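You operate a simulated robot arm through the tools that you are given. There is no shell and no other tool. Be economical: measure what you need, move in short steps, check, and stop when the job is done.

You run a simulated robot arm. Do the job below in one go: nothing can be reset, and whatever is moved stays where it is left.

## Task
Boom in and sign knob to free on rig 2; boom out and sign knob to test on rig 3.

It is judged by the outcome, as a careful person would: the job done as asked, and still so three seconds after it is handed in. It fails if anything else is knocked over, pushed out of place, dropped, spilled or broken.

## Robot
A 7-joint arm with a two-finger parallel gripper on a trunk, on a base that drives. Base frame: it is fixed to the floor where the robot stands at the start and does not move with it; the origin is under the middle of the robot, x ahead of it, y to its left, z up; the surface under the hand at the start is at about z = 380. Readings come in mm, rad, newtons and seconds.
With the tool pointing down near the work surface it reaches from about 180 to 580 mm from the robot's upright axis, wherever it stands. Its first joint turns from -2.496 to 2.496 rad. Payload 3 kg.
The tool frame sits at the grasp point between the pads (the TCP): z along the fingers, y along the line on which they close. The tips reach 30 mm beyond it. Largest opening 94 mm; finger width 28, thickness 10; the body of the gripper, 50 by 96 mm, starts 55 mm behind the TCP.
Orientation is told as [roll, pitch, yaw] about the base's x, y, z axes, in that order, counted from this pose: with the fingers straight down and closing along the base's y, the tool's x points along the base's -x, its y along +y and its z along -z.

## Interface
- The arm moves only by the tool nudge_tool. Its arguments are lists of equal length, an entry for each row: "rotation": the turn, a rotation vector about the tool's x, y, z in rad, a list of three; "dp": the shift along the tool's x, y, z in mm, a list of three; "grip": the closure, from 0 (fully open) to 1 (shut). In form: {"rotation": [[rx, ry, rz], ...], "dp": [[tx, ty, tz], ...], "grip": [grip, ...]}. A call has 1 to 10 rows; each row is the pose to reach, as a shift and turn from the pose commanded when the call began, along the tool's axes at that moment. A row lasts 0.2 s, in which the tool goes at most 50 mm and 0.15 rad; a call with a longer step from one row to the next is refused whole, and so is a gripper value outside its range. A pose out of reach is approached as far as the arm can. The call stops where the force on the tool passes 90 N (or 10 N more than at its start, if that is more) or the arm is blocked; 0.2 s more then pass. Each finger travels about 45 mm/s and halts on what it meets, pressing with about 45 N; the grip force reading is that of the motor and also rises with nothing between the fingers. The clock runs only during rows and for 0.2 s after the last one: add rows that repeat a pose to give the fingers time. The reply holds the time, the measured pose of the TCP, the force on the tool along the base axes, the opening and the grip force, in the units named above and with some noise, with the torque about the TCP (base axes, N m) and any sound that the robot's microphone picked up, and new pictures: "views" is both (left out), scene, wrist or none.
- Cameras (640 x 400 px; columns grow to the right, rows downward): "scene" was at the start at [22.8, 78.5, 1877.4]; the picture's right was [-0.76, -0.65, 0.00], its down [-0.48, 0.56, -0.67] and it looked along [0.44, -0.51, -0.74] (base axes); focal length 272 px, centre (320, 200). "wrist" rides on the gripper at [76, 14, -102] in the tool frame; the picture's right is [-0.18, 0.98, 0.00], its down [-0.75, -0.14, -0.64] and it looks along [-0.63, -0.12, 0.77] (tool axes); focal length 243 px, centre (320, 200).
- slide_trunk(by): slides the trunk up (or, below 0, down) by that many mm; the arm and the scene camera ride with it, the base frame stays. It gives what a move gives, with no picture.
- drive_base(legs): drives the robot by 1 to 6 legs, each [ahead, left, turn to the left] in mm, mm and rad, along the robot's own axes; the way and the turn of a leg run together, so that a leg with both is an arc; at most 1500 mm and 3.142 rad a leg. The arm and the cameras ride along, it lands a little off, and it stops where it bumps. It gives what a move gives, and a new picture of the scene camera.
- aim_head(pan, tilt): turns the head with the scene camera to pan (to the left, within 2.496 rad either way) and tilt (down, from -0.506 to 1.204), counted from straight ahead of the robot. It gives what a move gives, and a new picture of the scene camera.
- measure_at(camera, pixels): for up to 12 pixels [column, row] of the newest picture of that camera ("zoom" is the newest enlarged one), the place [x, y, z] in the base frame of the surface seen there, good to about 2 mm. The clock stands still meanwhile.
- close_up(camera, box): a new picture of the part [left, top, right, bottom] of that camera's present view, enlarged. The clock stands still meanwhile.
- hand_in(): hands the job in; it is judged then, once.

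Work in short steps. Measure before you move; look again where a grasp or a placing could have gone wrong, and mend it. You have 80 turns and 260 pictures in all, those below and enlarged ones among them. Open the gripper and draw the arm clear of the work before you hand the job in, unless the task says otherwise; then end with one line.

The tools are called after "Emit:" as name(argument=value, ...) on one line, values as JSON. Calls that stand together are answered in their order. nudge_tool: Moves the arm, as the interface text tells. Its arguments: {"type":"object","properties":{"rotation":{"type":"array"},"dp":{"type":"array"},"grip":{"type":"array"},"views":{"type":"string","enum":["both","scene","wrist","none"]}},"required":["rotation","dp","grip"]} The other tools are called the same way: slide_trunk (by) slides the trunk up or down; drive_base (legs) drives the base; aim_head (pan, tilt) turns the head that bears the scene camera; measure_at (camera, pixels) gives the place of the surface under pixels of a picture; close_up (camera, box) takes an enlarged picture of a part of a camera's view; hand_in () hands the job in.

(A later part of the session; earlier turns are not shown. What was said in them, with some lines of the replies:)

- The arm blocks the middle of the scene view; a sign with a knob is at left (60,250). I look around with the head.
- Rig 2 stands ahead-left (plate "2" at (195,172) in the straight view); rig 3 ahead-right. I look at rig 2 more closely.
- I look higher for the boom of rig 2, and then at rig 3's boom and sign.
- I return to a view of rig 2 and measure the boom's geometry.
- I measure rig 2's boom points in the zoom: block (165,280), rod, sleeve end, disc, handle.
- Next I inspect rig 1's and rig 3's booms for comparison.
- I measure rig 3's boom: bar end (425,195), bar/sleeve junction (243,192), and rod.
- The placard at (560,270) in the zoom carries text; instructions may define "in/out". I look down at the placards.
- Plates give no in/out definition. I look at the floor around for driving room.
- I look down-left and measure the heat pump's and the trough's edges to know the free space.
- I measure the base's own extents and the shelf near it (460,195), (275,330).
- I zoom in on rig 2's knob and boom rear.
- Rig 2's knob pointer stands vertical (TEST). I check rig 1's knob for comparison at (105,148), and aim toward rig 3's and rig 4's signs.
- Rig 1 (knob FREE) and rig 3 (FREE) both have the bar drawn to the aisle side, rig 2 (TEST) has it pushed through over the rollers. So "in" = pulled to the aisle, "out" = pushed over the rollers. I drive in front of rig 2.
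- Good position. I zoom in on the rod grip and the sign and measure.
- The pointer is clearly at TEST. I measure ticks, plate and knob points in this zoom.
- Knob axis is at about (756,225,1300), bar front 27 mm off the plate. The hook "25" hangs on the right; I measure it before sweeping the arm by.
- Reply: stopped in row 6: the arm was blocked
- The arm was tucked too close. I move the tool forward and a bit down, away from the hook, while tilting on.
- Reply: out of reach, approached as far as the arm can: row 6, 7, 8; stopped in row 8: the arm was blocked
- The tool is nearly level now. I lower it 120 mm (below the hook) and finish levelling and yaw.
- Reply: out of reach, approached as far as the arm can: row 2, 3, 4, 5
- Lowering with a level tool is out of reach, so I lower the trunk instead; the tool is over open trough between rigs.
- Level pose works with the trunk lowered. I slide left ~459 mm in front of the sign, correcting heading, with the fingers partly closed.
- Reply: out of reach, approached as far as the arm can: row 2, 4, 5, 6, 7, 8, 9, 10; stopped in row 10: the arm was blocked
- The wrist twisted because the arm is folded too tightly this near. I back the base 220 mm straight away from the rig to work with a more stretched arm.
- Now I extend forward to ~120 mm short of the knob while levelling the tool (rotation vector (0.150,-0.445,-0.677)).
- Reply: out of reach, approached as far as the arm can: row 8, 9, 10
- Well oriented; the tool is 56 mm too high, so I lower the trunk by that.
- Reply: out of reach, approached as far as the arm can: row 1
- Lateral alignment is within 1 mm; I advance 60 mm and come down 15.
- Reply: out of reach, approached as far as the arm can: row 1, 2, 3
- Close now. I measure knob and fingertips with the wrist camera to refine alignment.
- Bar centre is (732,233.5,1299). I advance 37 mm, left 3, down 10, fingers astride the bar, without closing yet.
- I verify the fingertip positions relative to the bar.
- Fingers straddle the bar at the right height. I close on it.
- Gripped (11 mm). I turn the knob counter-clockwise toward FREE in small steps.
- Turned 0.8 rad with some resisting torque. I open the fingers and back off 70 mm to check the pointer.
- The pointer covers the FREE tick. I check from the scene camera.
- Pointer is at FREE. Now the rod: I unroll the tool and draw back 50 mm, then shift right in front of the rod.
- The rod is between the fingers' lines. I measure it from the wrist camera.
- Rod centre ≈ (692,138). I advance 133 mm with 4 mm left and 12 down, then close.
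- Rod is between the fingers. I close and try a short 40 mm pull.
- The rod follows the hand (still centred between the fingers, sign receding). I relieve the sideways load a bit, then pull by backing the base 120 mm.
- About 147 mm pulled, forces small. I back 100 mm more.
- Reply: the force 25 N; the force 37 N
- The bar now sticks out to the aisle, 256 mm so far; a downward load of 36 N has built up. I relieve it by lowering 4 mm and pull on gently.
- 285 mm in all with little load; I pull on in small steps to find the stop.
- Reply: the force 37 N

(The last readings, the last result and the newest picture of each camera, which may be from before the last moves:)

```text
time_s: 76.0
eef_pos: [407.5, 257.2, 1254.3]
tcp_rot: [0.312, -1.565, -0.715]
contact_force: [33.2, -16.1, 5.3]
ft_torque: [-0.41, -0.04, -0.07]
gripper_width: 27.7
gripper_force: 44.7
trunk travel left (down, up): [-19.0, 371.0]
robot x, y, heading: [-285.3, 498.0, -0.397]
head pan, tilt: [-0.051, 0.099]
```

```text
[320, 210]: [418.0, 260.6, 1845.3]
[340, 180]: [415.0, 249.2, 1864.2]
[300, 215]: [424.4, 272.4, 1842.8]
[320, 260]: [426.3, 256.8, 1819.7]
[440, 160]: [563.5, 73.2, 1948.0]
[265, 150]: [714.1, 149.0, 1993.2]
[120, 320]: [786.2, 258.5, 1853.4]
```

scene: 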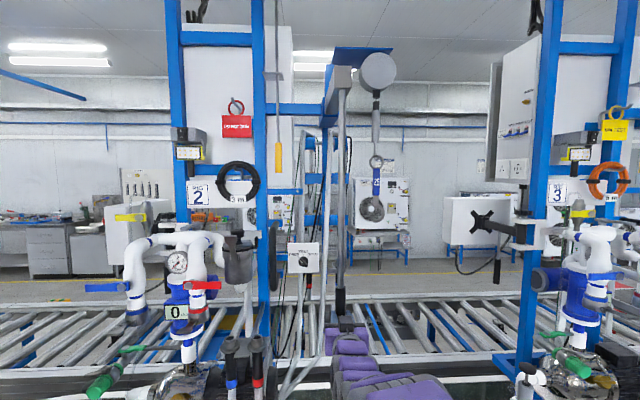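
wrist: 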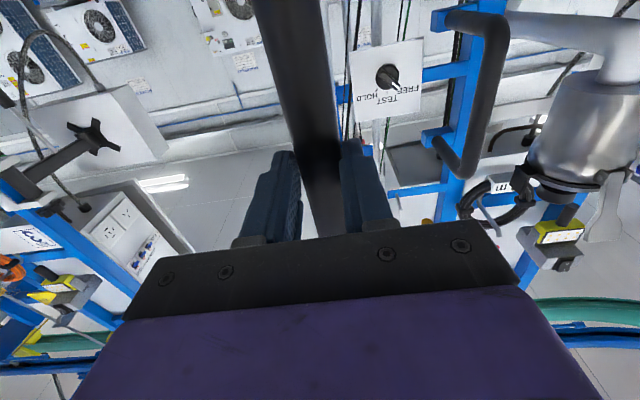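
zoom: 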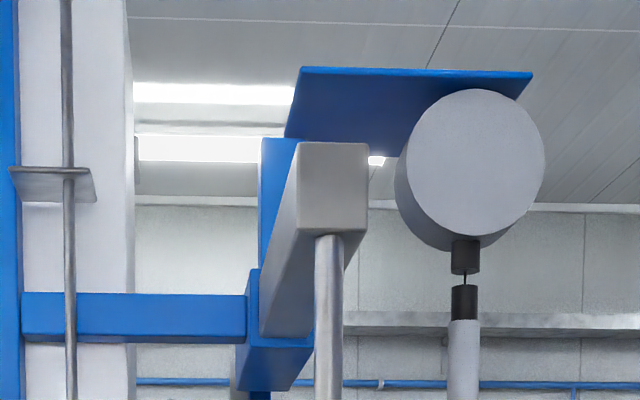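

37 N resistance: the boom is at its stop (block moved 285 mm to (416,255)). I ease the pull, open, and withdraw.

Emit:
nudge_tool(rotation=[[0, 0, 0], [0, 0, 0], [0, 0, 0], [0, 0, 0], [0, 0, 0], [0, 0, 0], [0, 0, 0]], dp=[[0, 0, 5], [0, 0, 5], [0, 0, 5], [0, 0, 5], [0, 0, -30], [0, 0, -70], [0, 0, -100]], grip=[1, 0.6, 0.3, 0.1, 0, 0, 0])

Emit:
measure_at(camera="scene", pixels=[[345, 75], [340, 300], [342, 200]])

```text
time_s: 77.6
eef_pos: [310.7, 297.7, 1256.8]
tcp_rot: [0.441, -1.568, -0.841]
contact_force: [-0.4, 0.8, 0.0]
ft_torque: [-0.02, -0.03, 0.01]
gripper_width: 94.0
gripper_force: 0.1
trunk travel left (down, up): [-19.0, 371.0]
robot x, y, heading: [-285.9, 493.7, -0.392]
head pan, tilt: [-0.051, 0.099]
```

scene: 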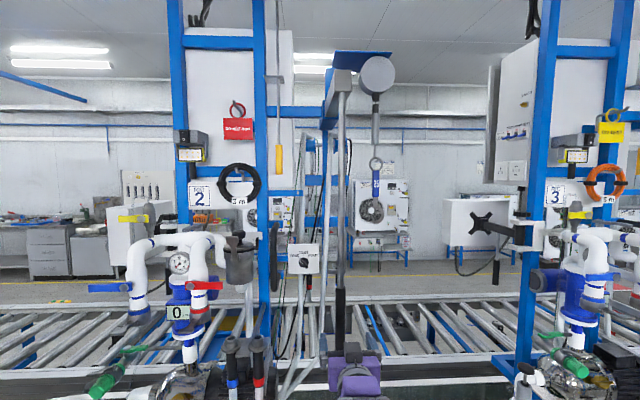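
wrist: 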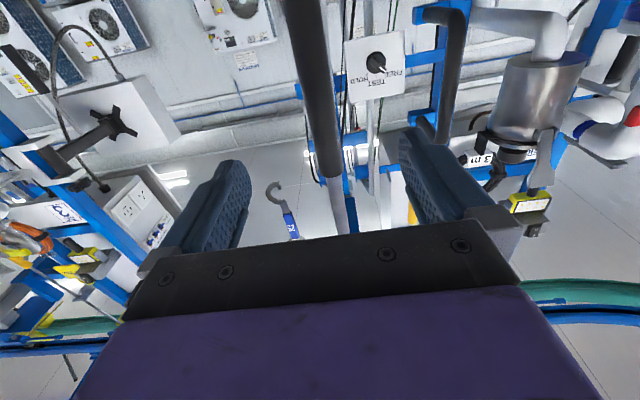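

```text
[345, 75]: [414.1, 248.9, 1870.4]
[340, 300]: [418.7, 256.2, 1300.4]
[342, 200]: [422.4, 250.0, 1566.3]
```

Rig 2's boom stays in. Before driving to rig 3, I check the pillar and the way along the aisle.

Emit:
aim_head(pan=-1.6, tilt=0.65)

```text
time_s: 79.2
eef_pos: [312.5, 298.7, 1256.6]
tcp_rot: [0.583, -1.568, -0.986]
contact_force: [-0.9, -0.1, -0.1]
ft_torque: [-0.03, 0.01, 0.0]
gripper_width: 93.9
gripper_force: 0.0
trunk travel left (down, up): [-19.0, 371.0]
robot x, y, heading: [-291.2, 499.5, -0.388]
head pan, tilt: [-1.6, 0.649]
```

scene: 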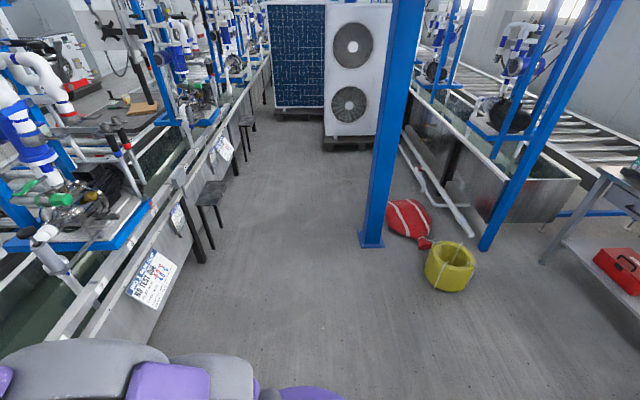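

Emit:
measure_at(camera="scene", pixels=[[360, 245], [372, 240], [225, 190], [200, 250], [130, 295], [165, 330], [270, 250], [210, 205]])

```text
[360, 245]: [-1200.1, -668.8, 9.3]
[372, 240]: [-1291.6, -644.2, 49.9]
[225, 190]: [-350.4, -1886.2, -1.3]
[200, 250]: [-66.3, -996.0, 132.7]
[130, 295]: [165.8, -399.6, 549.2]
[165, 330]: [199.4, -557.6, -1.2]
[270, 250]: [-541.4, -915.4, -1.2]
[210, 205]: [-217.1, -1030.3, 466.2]
```

Pillar corner at (-1200,-669). I retract the tool 50 mm and drive right along the row, ending with the hand ~100 mm short of rig 3's rod.

Emit:
nudge_tool(rotation=[[0, 0, 0], [0, 0, 0]], dp=[[0, 0, -25], [0, 0, -50]], grip=[0, 0], views="none")

Emit:
drive_base(legs=[[0, -600, 0], [30, -600, 0]])

Emit:
aim_head(pan=0.0, tilt=0.5)

```text
time_s: 79.8
eef_pos: [263.7, 318.3, 1260.3]
tcp_rot: [1.775, -1.57, -2.178]
contact_force: [0.1, 0.2, -0.1]
ft_torque: [0.01, 0.03, -0.02]
gripper_width: 94.1
gripper_force: 0.0
trunk travel left (down, up): [-19.0, 371.0]
robot x, y, heading: [-291.5, 494.7, -0.387]
head pan, tilt: [-1.6, 0.649]
```

```text
time_s: 86.2
eef_pos: [-158.4, -783.2, 1257.4]
tcp_rot: [-1.36, -1.563, 0.965]
contact_force: [-0.4, 0.1, 0.6]
ft_torque: [-0.04, -0.02, 0.0]
gripper_width: 93.8
gripper_force: 0.2
trunk travel left (down, up): [-19.0, 371.0]
robot x, y, heading: [-717.3, -617.5, -0.39]
head pan, tilt: [-1.6, 0.649]
```

scene: 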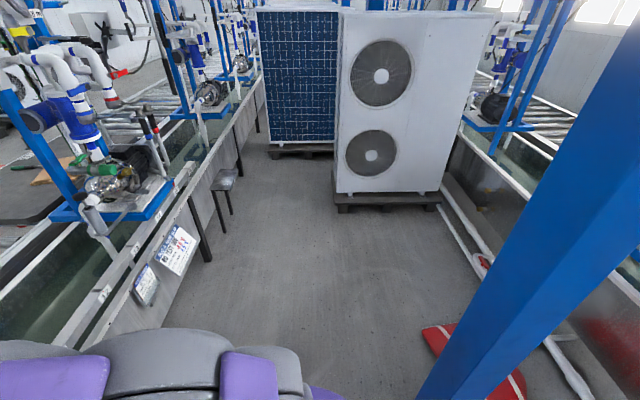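

```text
time_s: 87.9
eef_pos: [-161.1, -789.3, 1258.1]
tcp_rot: [-0.679, -1.569, 0.285]
contact_force: [0.2, 0.3, -0.1]
ft_torque: [0.04, -0.02, -0.01]
gripper_width: 93.8
gripper_force: 0.1
trunk travel left (down, up): [-19.0, 371.0]
robot x, y, heading: [-718.2, -619.2, -0.385]
head pan, tilt: [0.0, 0.499]
```

scene: 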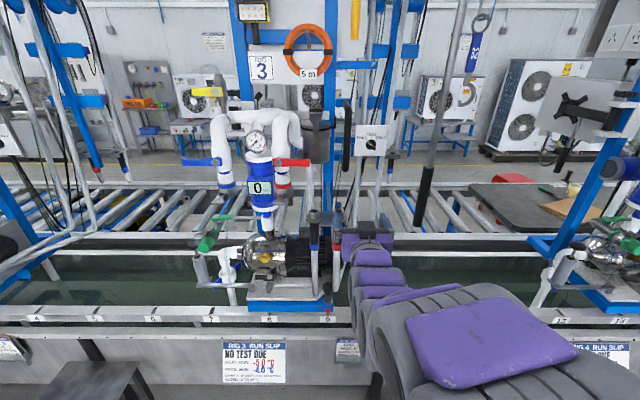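

Rig 3 is ahead; I zoom and measure its rod and sign.

Emit:
close_up(camera="scene", box=[330, 110, 458, 190])

Emit:
measure_at(camera="scene", pixels=[[424, 200], [417, 222], [440, 120], [424, 175], [371, 145], [357, 127], [385, 126], [346, 150], [473, 50]])

```text
5.00 times, centred on (394, 150) of scene
```

zoom: 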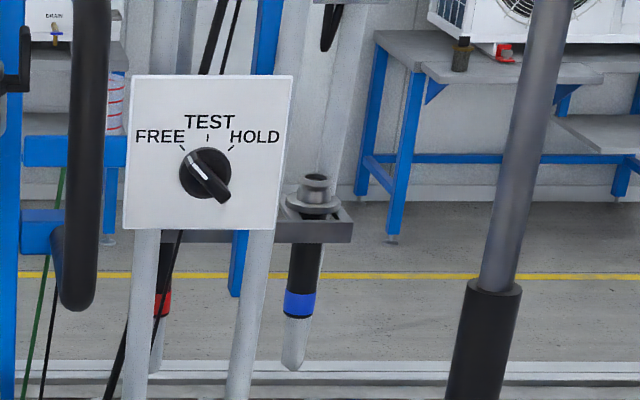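

```text
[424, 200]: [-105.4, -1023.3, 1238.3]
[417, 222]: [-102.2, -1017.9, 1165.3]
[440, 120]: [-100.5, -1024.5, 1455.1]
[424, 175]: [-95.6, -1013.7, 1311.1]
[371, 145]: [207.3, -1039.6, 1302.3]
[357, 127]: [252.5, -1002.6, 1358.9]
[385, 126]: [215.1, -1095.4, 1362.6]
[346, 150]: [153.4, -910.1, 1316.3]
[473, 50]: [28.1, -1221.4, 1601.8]
```

Rig 3's knob is at FREE; rod centre ≈ (-92,-1025). I drive right 195 and forward 60 to face the rod.

Emit:
drive_base(legs=[[60, -195, 0]])

Emit:
nudge_tool(rotation=[[0, 0, 0]], dp=[[0, 0, 0]], grip=[0])

Emit:
measure_at(camera="wrist", pixels=[[300, 30], [310, 60], [320, 90], [325, 120], [330, 150]])

```text
time_s: 89.5
eef_pos: [-177.8, -990.7, 1257.5]
tcp_rot: [-0.839, -1.569, 0.443]
contact_force: [-1.4, -0.2, 0.5]
ft_torque: [0.01, 0.01, -0.02]
gripper_width: 94.0
gripper_force: 0.1
trunk travel left (down, up): [-19.0, 371.0]
robot x, y, heading: [-734.2, -823.3, -0.383]
head pan, tilt: [0.0, 0.499]
```

scene: 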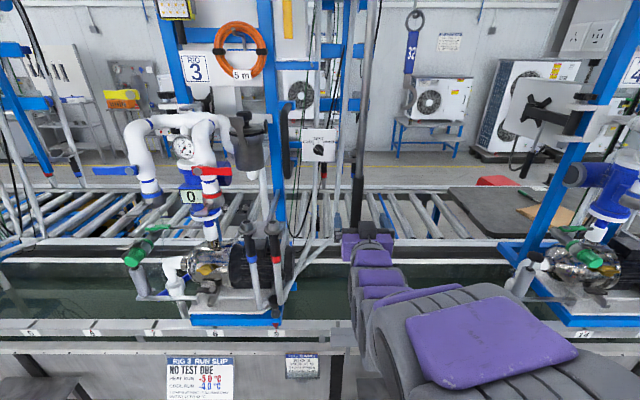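

```text
time_s: 89.9
eef_pos: [-179.5, -995.8, 1258.7]
tcp_rot: [1.436, -1.568, -1.831]
contact_force: [-0.4, 0.0, 0.2]
ft_torque: [0.01, -0.04, 0.03]
gripper_width: 93.8
gripper_force: 0.1
trunk travel left (down, up): [-19.0, 371.0]
robot x, y, heading: [-734.7, -816.7, -0.383]
head pan, tilt: [0.0, 0.499]
```

scene: 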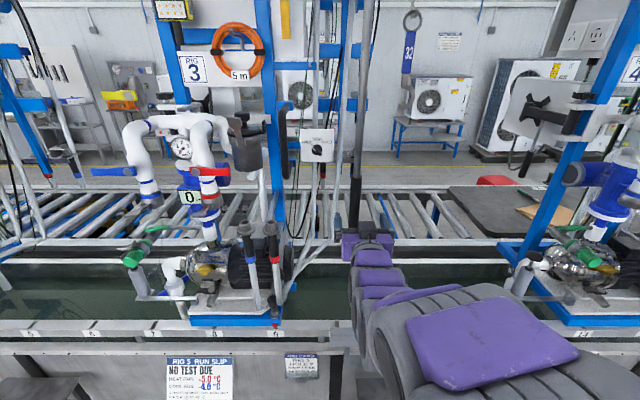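
wrist: 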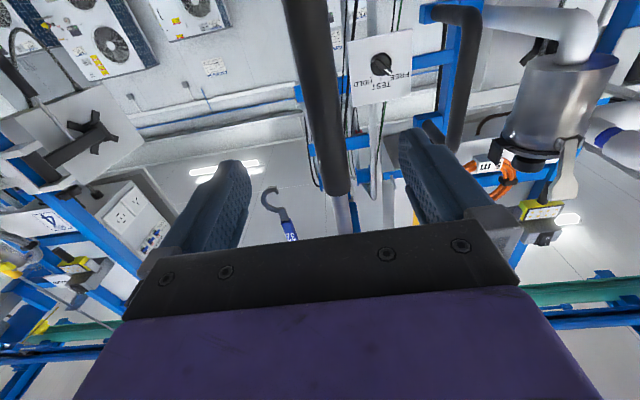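

```text
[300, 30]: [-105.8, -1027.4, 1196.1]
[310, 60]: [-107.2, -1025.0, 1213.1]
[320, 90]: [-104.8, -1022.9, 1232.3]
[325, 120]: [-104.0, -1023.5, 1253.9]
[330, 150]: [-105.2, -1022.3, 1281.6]
```

Rod is 92 mm ahead and 3 mm left. I advance 105 mm so the rod sits deeper between the fingers, and close.

Emit:
nudge_tool(rotation=[[0, 0, 0], [0, 0, 0], [0, 0, 0], [0, 0, 0]], dp=[[0, 3, 25], [0, 3, 55], [0, 3, 85], [0, 3, 105]], grip=[0.2, 0.2, 0.2, 0.2], views="wrist")

Emit:
nudge_tool(rotation=[[0, 0, 0], [0, 0, 0], [0, 0, 0], [0, 0, 0], [0, 0, 0]], dp=[[0, 0, 0], [0, 0, 0], [0, 0, 0], [0, 0, 0], [0, 0, 0]], grip=[0.5, 0.8, 1, 1, 1], views="wrist")

```text
time_s: 90.9
eef_pos: [-78.7, -1032.1, 1257.9]
tcp_rot: [0.755, -1.569, -1.155]
contact_force: [0.0, -0.5, 0.6]
ft_torque: [-0.02, -0.04, 0.03]
gripper_width: 75.3
gripper_force: 0.3
trunk travel left (down, up): [-19.0, 371.0]
robot x, y, heading: [-733.0, -819.0, -0.39]
head pan, tilt: [0.0, 0.499]
```

wrist: 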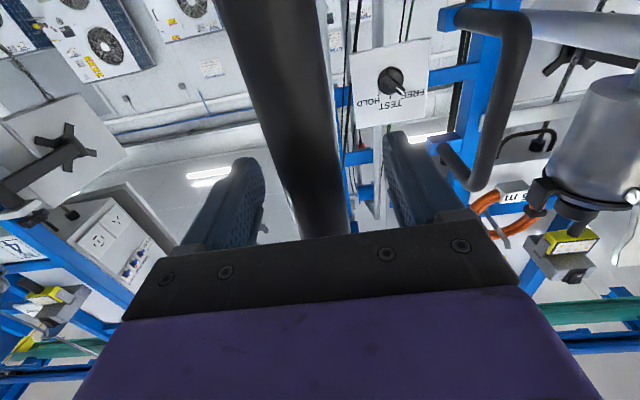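

```text
time_s: 92.1
eef_pos: [-81.2, -1032.6, 1258.8]
tcp_rot: [1.218, -1.569, -1.618]
contact_force: [-0.3, -2.9, 0.7]
ft_torque: [-0.06, 0.09, 0.0]
gripper_width: 32.3
gripper_force: 44.6
trunk travel left (down, up): [-19.0, 371.0]
robot x, y, heading: [-730.9, -817.6, -0.387]
head pan, tilt: [0.0, 0.499]
```

wrist: 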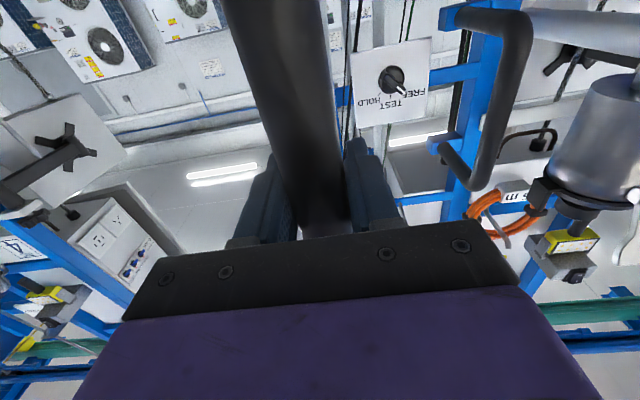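

Gripped cleanly with no side load. I push by driving forward 130 mm.

Emit:
drive_base(legs=[[130, 0, 0]])

```text
time_s: 93.4
eef_pos: [39.8, -1082.0, 1261.2]
tcp_rot: [2.303, -1.567, -2.702]
contact_force: [-7.7, 0.1, 14.7]
ft_torque: [0.12, 0.7, -0.04]
gripper_width: 32.0
gripper_force: 45.2
trunk travel left (down, up): [-19.0, 371.0]
robot x, y, heading: [-612.7, -872.0, -0.387]
head pan, tilt: [0.0, 0.499]
```

scene: 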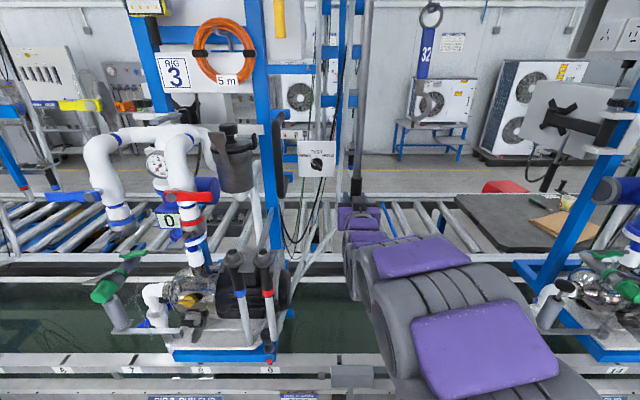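

Boom follows. I push on with the arm, 130 mm.

Emit:
nudge_tool(rotation=[[0, 0, 0], [0, 0, 0], [0, 0, 0], [0, 0, 0], [0, 0, 0], [0, 0, 0], [0, 0, 0], [0, 0, 0]], dp=[[-1, 0, 16], [-1, 0, 32], [-1, 0, 48], [-1, 0, 64], [-1, 0, 80], [-1, 0, 96], [-1, 0, 112], [-1, 0, 128]], grip=[1, 1, 1, 1, 1, 1, 1, 1])

```text
time_s: 95.2
eef_pos: [163.4, -1132.5, 1260.9]
tcp_rot: [2.642, -1.567, -3.04]
contact_force: [7.5, -2.8, 5.0]
ft_torque: [-0.29, -0.9, 0.3]
gripper_width: 32.4
gripper_force: 45.4
trunk travel left (down, up): [-19.0, 371.0]
robot x, y, heading: [-613.0, -871.3, -0.387]
head pan, tilt: [0.0, 0.499]
```

scene: 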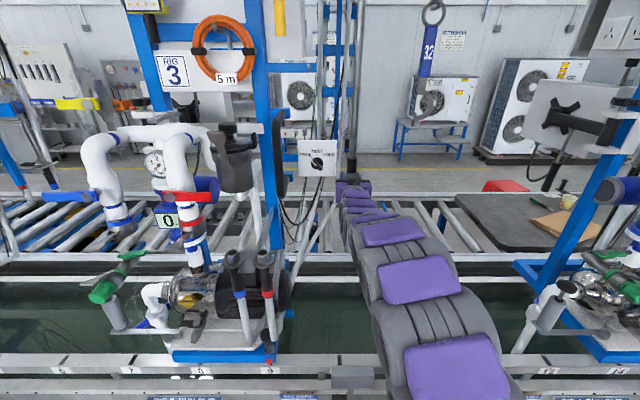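
wrist: 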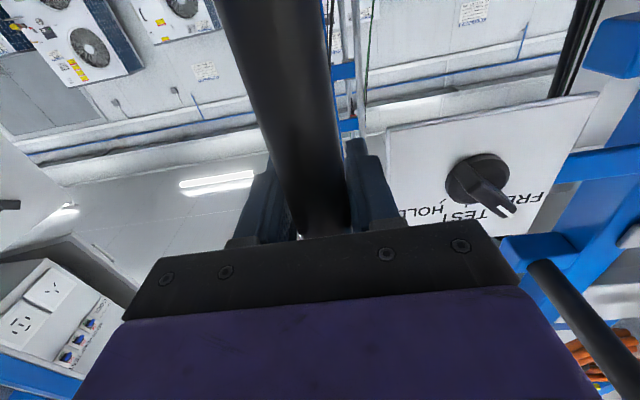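

263 mm pushed; I push on in small steps to the stop.

Emit:
nudge_tool(rotation=[[0, 0, 0], [0, 0, 0], [0, 0, 0], [0, 0, 0], [0, 0, 0]], dp=[[0, 0, 8], [0, 0, 16], [0, 0, 22], [0, 0, 28], [0, 0, 33]], grip=[1, 1, 1, 1, 1], views="wrist")

Emit:
aim_head(pan=-0.1, tilt=-0.2)

```text
time_s: 96.4
eef_pos: [187.9, -1142.0, 1260.9]
tcp_rot: [1.798, -1.57, -2.196]
contact_force: [-31.8, 12.2, -12.5]
ft_torque: [-0.15, -0.11, 0.03]
gripper_width: 32.6
gripper_force: 45.0
trunk travel left (down, up): [-19.0, 371.0]
robot x, y, heading: [-612.0, -868.4, -0.387]
head pan, tilt: [0.0, 0.499]
```

wrist: 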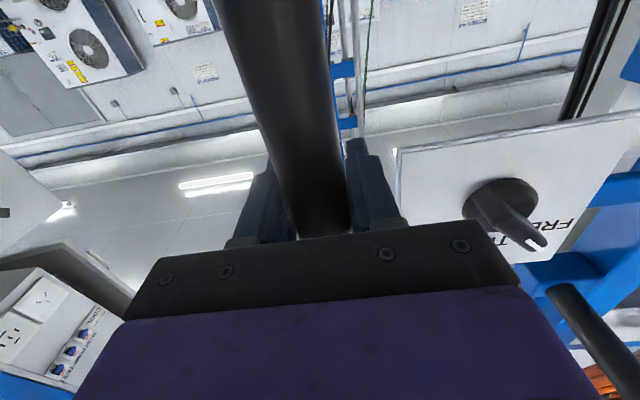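

```text
time_s: 97.5
eef_pos: [187.7, -1143.2, 1261.7]
tcp_rot: [2.377, -1.57, -2.776]
contact_force: [-32.8, 12.7, -14.1]
ft_torque: [-0.16, -0.16, 0.03]
gripper_width: 32.2
gripper_force: 44.7
trunk travel left (down, up): [-19.0, 371.0]
robot x, y, heading: [-613.9, -870.8, -0.39]
head pan, tilt: [-0.099, -0.201]
```

scene: 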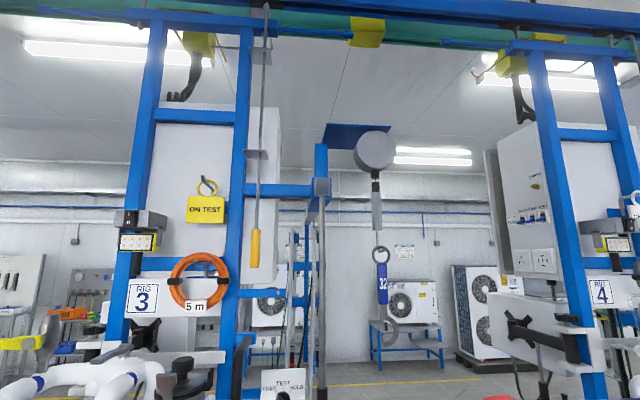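

Stop reached (35 N, block flush to the sleeve as rig 2 was). I ease, open and draw back 130 mm.

Emit:
nudge_tool(rotation=[[0, 0, 0], [0, 0, 0], [0, 0, 0], [0, 0, 0], [0, 0, 0], [0, 0, 0], [0, 0, 0], [0, 0, 0]], dp=[[0, 0, -6], [0, 0, -6], [0, 0, -6], [0, 0, -6], [0, 0, -35], [0, 0, -70], [0, 0, -105], [0, 0, -140]], grip=[1, 0.6, 0.2, 0.2, 0.2, 0.2, 0.2, 0.2])

Emit:
measure_at(camera="wrist", pixels=[[330, 80], [325, 60], [335, 110]])

Emit:
close_up(camera="wrist", box=[320, 20, 512, 140])

```text
time_s: 99.2
eef_pos: [61.3, -1089.5, 1260.3]
tcp_rot: [1.194, -1.569, -1.591]
contact_force: [0.0, -0.2, -0.6]
ft_torque: [-0.02, -0.02, 0.0]
gripper_width: 75.5
gripper_force: 0.1
trunk travel left (down, up): [-19.0, 371.0]
robot x, y, heading: [-604.2, -871.4, -0.387]
head pan, tilt: [-0.099, -0.201]
```

scene: 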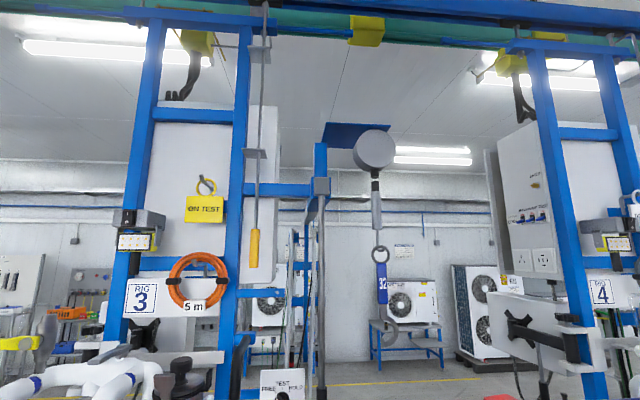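
wrist: 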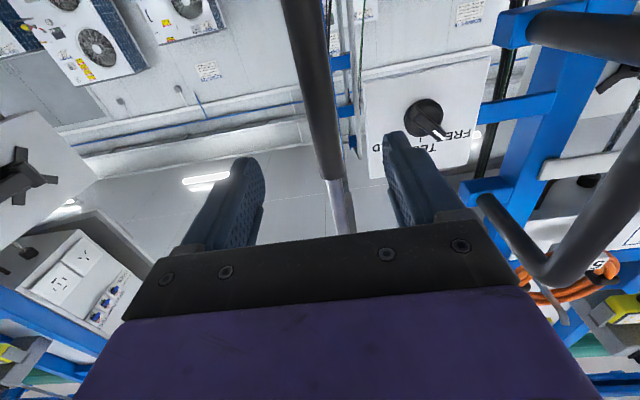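

```text
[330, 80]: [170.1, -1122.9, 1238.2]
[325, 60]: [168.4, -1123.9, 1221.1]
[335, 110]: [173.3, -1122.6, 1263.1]
```

```text
3.33 times, centred on (416, 80) of wrist
```

zoom: 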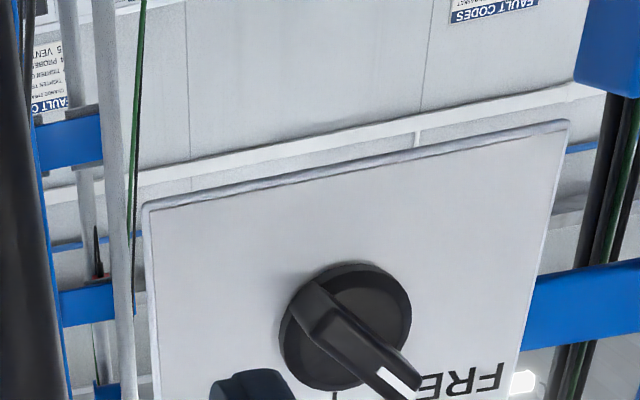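

Boom 3 stays out. I move left 115, up 40 and roll the tool -0.785 to match the knob's FREE angle.

Emit:
nudge_tool(rotation=[[0, 0, 0], [0, 0, -0.13], [0, 0, -0.26], [0, 0, -0.39], [0, 0, -0.52], [0, 0, -0.65], [0, 0, -0.785]], dp=[[-10, 30, 0], [-20, 60, 0], [-30, 90, 0], [-40, 115, 0], [-40, 115, 0], [-40, 115, 10], [-40, 115, 25]], grip=[0.4, 0.4, 0.4, 0.4, 0.4, 0.4, 0.4])

Emit:
close_up(camera="wrist", box=[224, 40, 416, 160])

```text
time_s: 100.8
eef_pos: [128.9, -992.8, 1298.2]
tcp_rot: [-1.568, -0.784, 1.172]
contact_force: [-0.3, 0.4, 0.1]
ft_torque: [0.01, -0.03, -0.03]
gripper_width: 56.5
gripper_force: 0.1
trunk travel left (down, up): [-19.0, 371.0]
robot x, y, heading: [-611.8, -870.0, -0.389]
head pan, tilt: [-0.099, -0.201]
```

scene: 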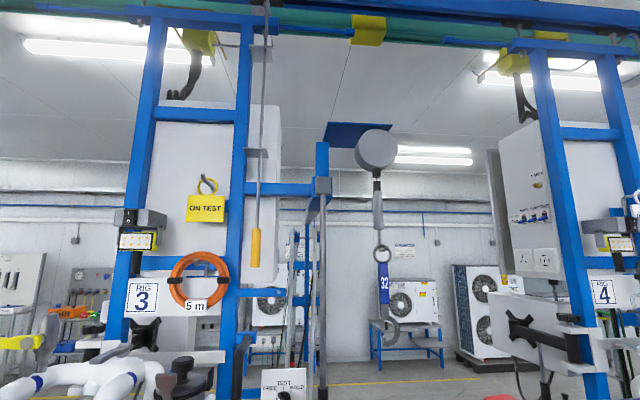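
wrist: 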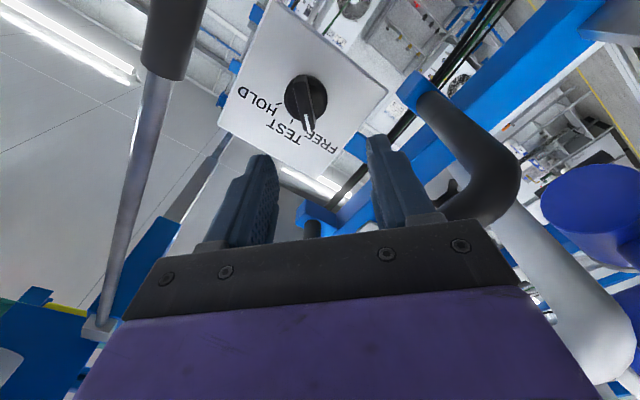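

```text
3.33 times, centred on (320, 100) of wrist
```

zoom: 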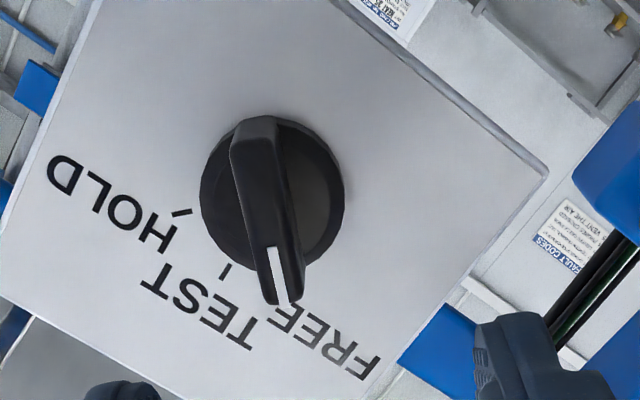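

I measure the bar ends and the plate.

Emit:
measure_at(camera="zoom", pixels=[[255, 160], [262, 190], [268, 215], [274, 240], [285, 285], [120, 120], [350, 300], [500, 140]])

```text
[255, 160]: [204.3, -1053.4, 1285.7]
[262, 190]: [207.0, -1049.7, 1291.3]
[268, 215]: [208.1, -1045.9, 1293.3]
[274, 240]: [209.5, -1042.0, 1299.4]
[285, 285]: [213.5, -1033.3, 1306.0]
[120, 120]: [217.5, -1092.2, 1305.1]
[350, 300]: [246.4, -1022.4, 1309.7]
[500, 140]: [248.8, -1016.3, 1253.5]
```

The knob axis is ≈(208,-1045,1298): 17.6 mm right, 77 mm ahead. I shift right first and advance 45 mm, then re-check.

Emit:
nudge_tool(rotation=[[0, 0, 0], [0, 0, 0], [0, 0, 0]], dp=[[12.4, -12.4, 0], [12.4, -12.4, 22], [12.4, -12.4, 45]], grip=[0.4, 0.4, 0.4])

Emit:
close_up(camera="wrist", box=[224, 60, 416, 180])

Emit:
measure_at(camera="zoom", pixels=[[300, 180], [315, 220], [325, 260], [335, 310], [90, 330], [540, 270], [120, 310], [520, 300]])

```text
time_s: 101.7
eef_pos: [159.2, -1023.0, 1300.7]
tcp_rot: [-1.571, -0.788, 1.181]
contact_force: [0.2, 0.3, 0.5]
ft_torque: [-0.02, -0.02, -0.01]
gripper_width: 56.4
gripper_force: 0.0
out of reach, approached as far as the arm can: row 3
trunk travel left (down, up): [-19.0, 371.0]
robot x, y, heading: [-610.7, -873.6, -0.388]
head pan, tilt: [-0.099, -0.201]
```

scene: 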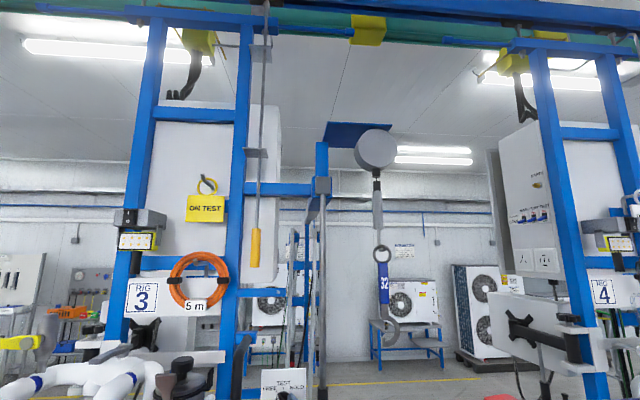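
wrist: 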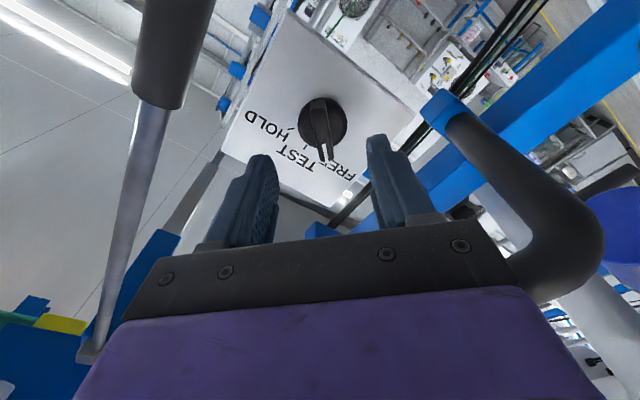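

```text
3.33 times, centred on (320, 120) of wrist
```

zoom: 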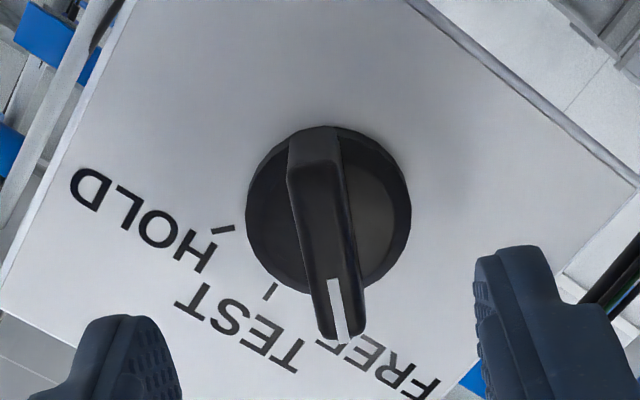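

```text
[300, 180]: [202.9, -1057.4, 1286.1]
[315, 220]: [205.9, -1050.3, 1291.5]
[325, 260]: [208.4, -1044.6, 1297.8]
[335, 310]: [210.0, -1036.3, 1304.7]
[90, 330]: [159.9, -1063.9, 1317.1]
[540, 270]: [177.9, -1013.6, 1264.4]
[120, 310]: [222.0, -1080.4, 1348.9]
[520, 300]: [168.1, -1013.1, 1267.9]
```

Bar midpoint ≈ (206.5,-1047,1296). I advance the last 37 mm with a small correction.

Emit:
nudge_tool(rotation=[[0, 0, 0], [0, 0, 0], [0, 0, 0]], dp=[[5, 0, 10], [5, 0, 24], [5, 0, 37]], grip=[0.4, 0.4, 0.4], views="wrist")

Emit:
close_up(camera="wrist", box=[200, 60, 424, 200])

```text
time_s: 102.5
eef_pos: [191.7, -1041.1, 1297.2]
tcp_rot: [-1.568, -0.787, 1.172]
contact_force: [1.0, 0.5, 1.0]
ft_torque: [0.0, -0.03, -0.04]
gripper_width: 56.4
gripper_force: 0.1
trunk travel left (down, up): [-19.0, 371.0]
robot x, y, heading: [-607.7, -869.7, -0.39]
head pan, tilt: [-0.099, -0.201]
```

wrist: 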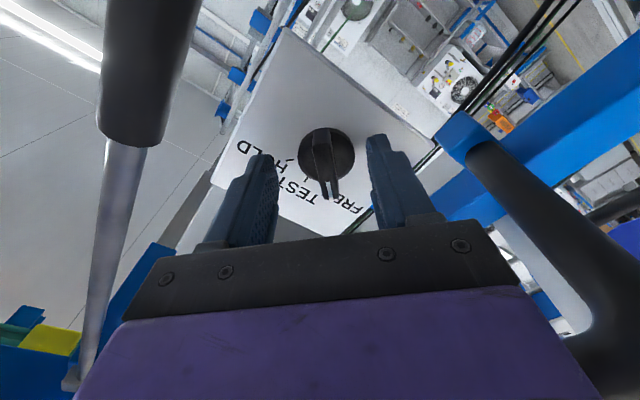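

```text
2.86 times, centred on (312, 130) of wrist
```

zoom: 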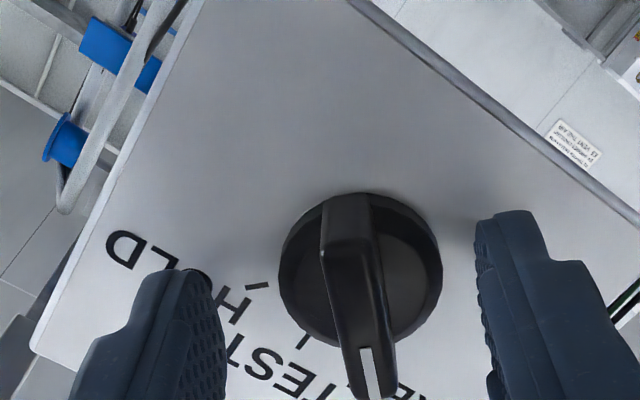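

Aligned like at rig 2. I close on the bar and then turn +0.8 rad to TEST.

Emit:
nudge_tool(rotation=[[0, 0, 0], [0, 0, 0], [0, 0, 0], [0, 0, 0]], dp=[[0, 2, 0], [0, 2, 0], [0, 2, 0], [0, 2, 0]], grip=[0.7, 0.9, 0.95, 0.95], views="wrist")

Emit:
nudge_tool(rotation=[[0, 0, 0.14], [0, 0, 0.28], [0, 0, 0.42], [0, 0, 0.56], [0, 0, 0.7], [0, 0, 0.8]], dp=[[0, 0, 0], [0, 0, 0], [0, 0, 0], [0, 0, 0], [0, 0, 0], [0, 0, 0]], grip=[0.95, 0.95, 0.95, 0.95, 0.95, 0.95], views="wrist")

```text
time_s: 103.5
eef_pos: [193.8, -1038.7, 1296.3]
tcp_rot: [-1.569, -0.785, 1.173]
contact_force: [-3.1, 2.9, -5.4]
ft_torque: [-0.03, -0.1, 0.59]
gripper_width: 10.7
gripper_force: 35.8
trunk travel left (down, up): [-19.0, 371.0]
robot x, y, heading: [-612.9, -865.8, -0.387]
head pan, tilt: [-0.099, -0.201]
```

wrist: 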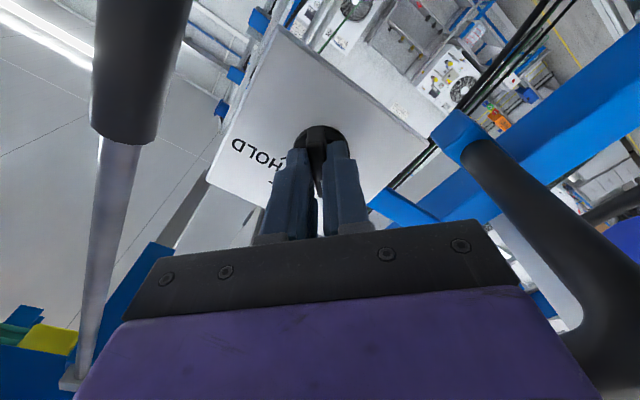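

```text
time_s: 104.8
eef_pos: [193.7, -1036.8, 1295.7]
tcp_rot: [1.448, -1.554, -1.846]
contact_force: [-3.1, 11.0, -15.6]
ft_torque: [0.06, 0.37, 0.6]
gripper_width: 10.8
gripper_force: 43.6
trunk travel left (down, up): [-19.0, 371.0]
robot x, y, heading: [-611.2, -870.8, -0.383]
head pan, tilt: [-0.099, -0.201]
```

wrist: 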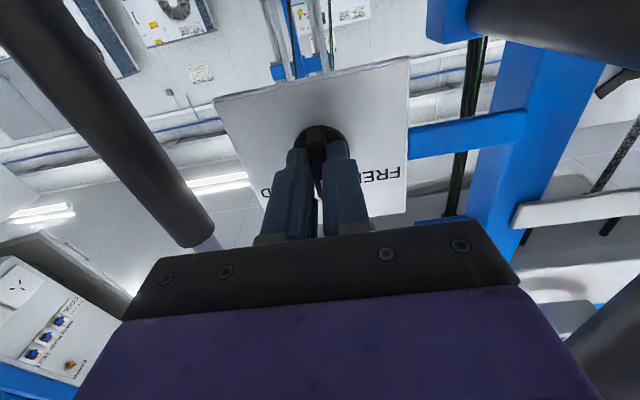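

Turned to vertical. I open, back off and check the pointer.

Emit:
nudge_tool(rotation=[[0, 0, 0], [0, 0, 0], [0, 0, 0], [0, 0, 0], [0, 0, 0]], dp=[[0, 0, 0], [0, 0, 0], [0, 0, -15], [0, 0, -50], [0, 0, -90]], grip=[0.5, 0.4, 0.4, 0.4, 0.4], views="wrist")

Emit:
close_up(camera="wrist", box=[224, 20, 416, 140])

Emit:
aim_head(pan=0.05, tilt=0.6)

```text
time_s: 106.0
eef_pos: [107.3, -1003.5, 1297.6]
tcp_rot: [1.633, -1.555, -2.027]
contact_force: [-0.2, 0.5, -0.1]
ft_torque: [-0.03, 0.0, -0.03]
gripper_width: 56.1
gripper_force: 0.1
trunk travel left (down, up): [-19.0, 371.0]
robot x, y, heading: [-608.9, -868.8, -0.392]
head pan, tilt: [-0.099, -0.201]
```

wrist: 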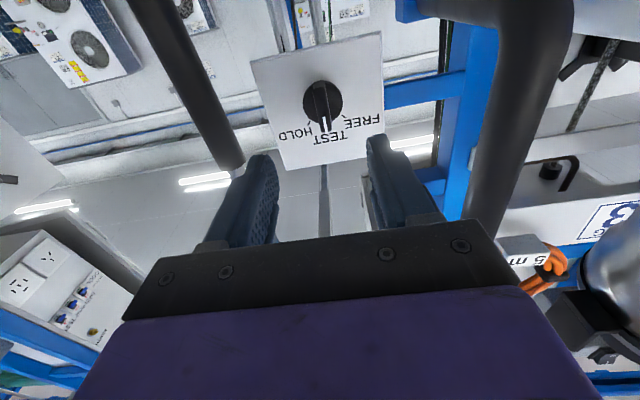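

```text
3.33 times, centred on (320, 80) of wrist
```

zoom: 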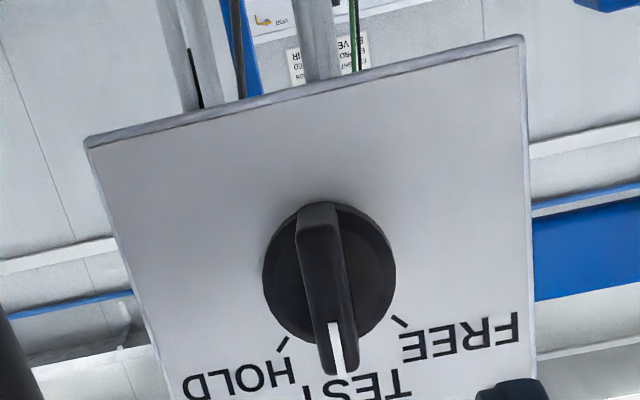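

```text
time_s: 107.2
eef_pos: [110.8, -1002.7, 1296.0]
tcp_rot: [1.554, -1.555, -1.951]
contact_force: [0.1, -0.4, -0.4]
ft_torque: [-0.01, 0.0, -0.04]
gripper_width: 56.2
gripper_force: 0.0
trunk travel left (down, up): [-19.0, 371.0]
robot x, y, heading: [-608.8, -866.2, -0.388]
head pan, tilt: [0.051, 0.6]
```

scene: 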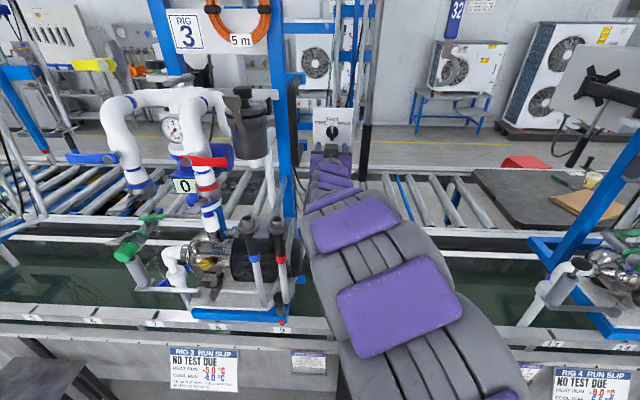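

Pointer covers the TEST tick. I withdraw straight back with the base, and look at both rigs for a final check.

Emit:
close_up(camera="scene", box=[308, 105, 356, 135])

Emit:
drive_base(legs=[[-120, 0, 0]])

Emit:
aim_head(pan=0.5, tilt=0.1)

```text
13.33 times, centred on (332, 120) of scene
```

zoom: 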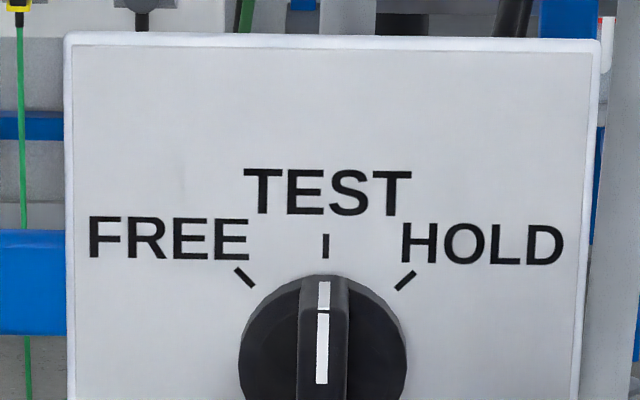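

```text
time_s: 108.4
eef_pos: [-5.1, -955.5, 1296.7]
tcp_rot: [1.649, -1.555, -2.047]
contact_force: [-1.0, 0.3, 0.3]
ft_torque: [0.03, 0.03, 0.01]
gripper_width: 56.2
gripper_force: 0.1
trunk travel left (down, up): [-19.0, 371.0]
robot x, y, heading: [-723.4, -821.4, -0.39]
head pan, tilt: [0.051, 0.6]
```

scene: 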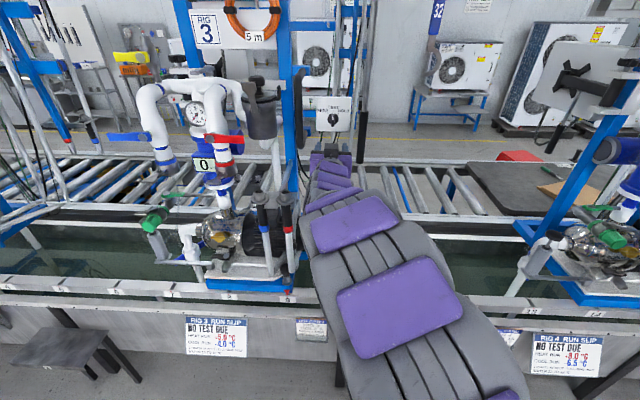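

```text
time_s: 109.4
eef_pos: [-5.0, -955.9, 1298.6]
tcp_rot: [1.654, -1.555, -2.052]
contact_force: [-0.2, -0.1, 0.3]
ft_torque: [0.0, 0.01, 0.02]
gripper_width: 56.5
gripper_force: 0.0
trunk travel left (down, up): [-19.0, 371.0]
robot x, y, heading: [-726.3, -820.0, -0.389]
head pan, tilt: [0.499, 0.099]
```

scene: 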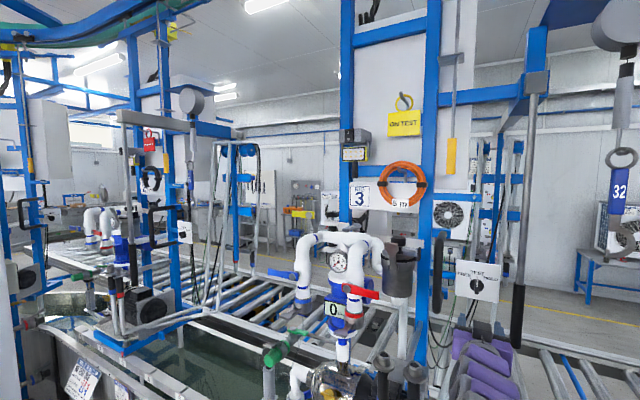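

Rig 3 knob reads TEST. I take a last zoom of rig 2 and of both booms.

Emit:
close_up(camera="scene", box=[90, 70, 282, 190])

Emit:
close_up(camera="scene", box=[168, 215, 200, 245])

Emit:
close_up(camera="scene", box=[430, 20, 640, 150])

```text
3.33 times, centred on (186, 130) of scene
```

zoom: 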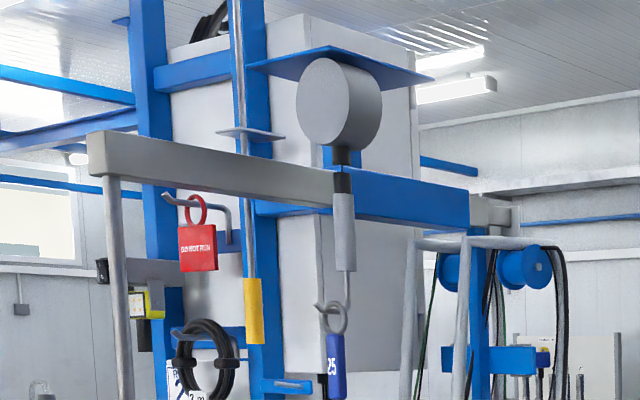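

```text
13.33 times, centred on (184, 230) of scene
```

zoom: 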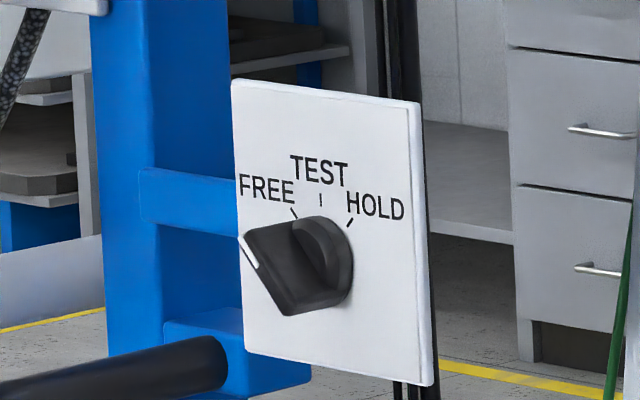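

```text
3.05 times, centred on (535, 85) of scene
```

zoom: 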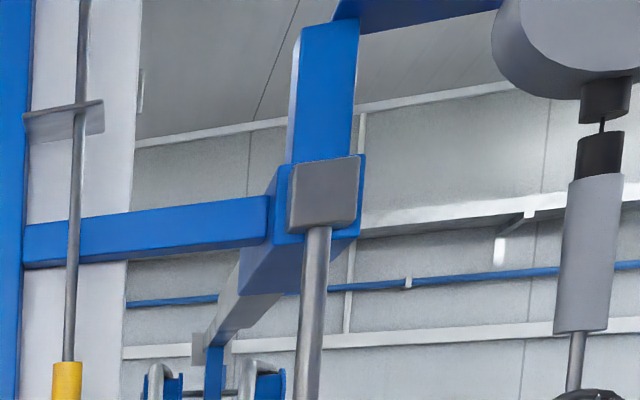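

The bar's rear end carries the frame with the hose reels. It is drawn in at rig 2 and reaches out over the rollers at rig 3. Both knobs read as asked and the arm is clear, so I open the gripper and hand in.

Emit:
nudge_tool(rotation=[[0, 0, 0], [0, 0, 0]], dp=[[0, 0, -10], [0, 0, -20]], grip=[0.1, 0], views="none")

Emit:
hand_in()

```text
time_s: 110.0
eef_pos: [-24.4, -948.4, 1297.2]
tcp_rot: [1.626, -1.555, -2.022]
contact_force: [0.7, 0.3, -0.7]
ft_torque: [0.0, -0.03, -0.01]
gripper_width: 94.0
gripper_force: 0.1
trunk travel left (down, up): [-19.0, 371.0]
robot x, y, heading: [-723.1, -823.5, -0.385]
head pan, tilt: [0.499, 0.099]
```

```text
The job is handed in.
```

Rig 2's boom is in with its sign knob on FREE, and rig 3's boom is out with its knob on TEST; no sign labels in and out, so I took out as the hose-reel end over the rollers.
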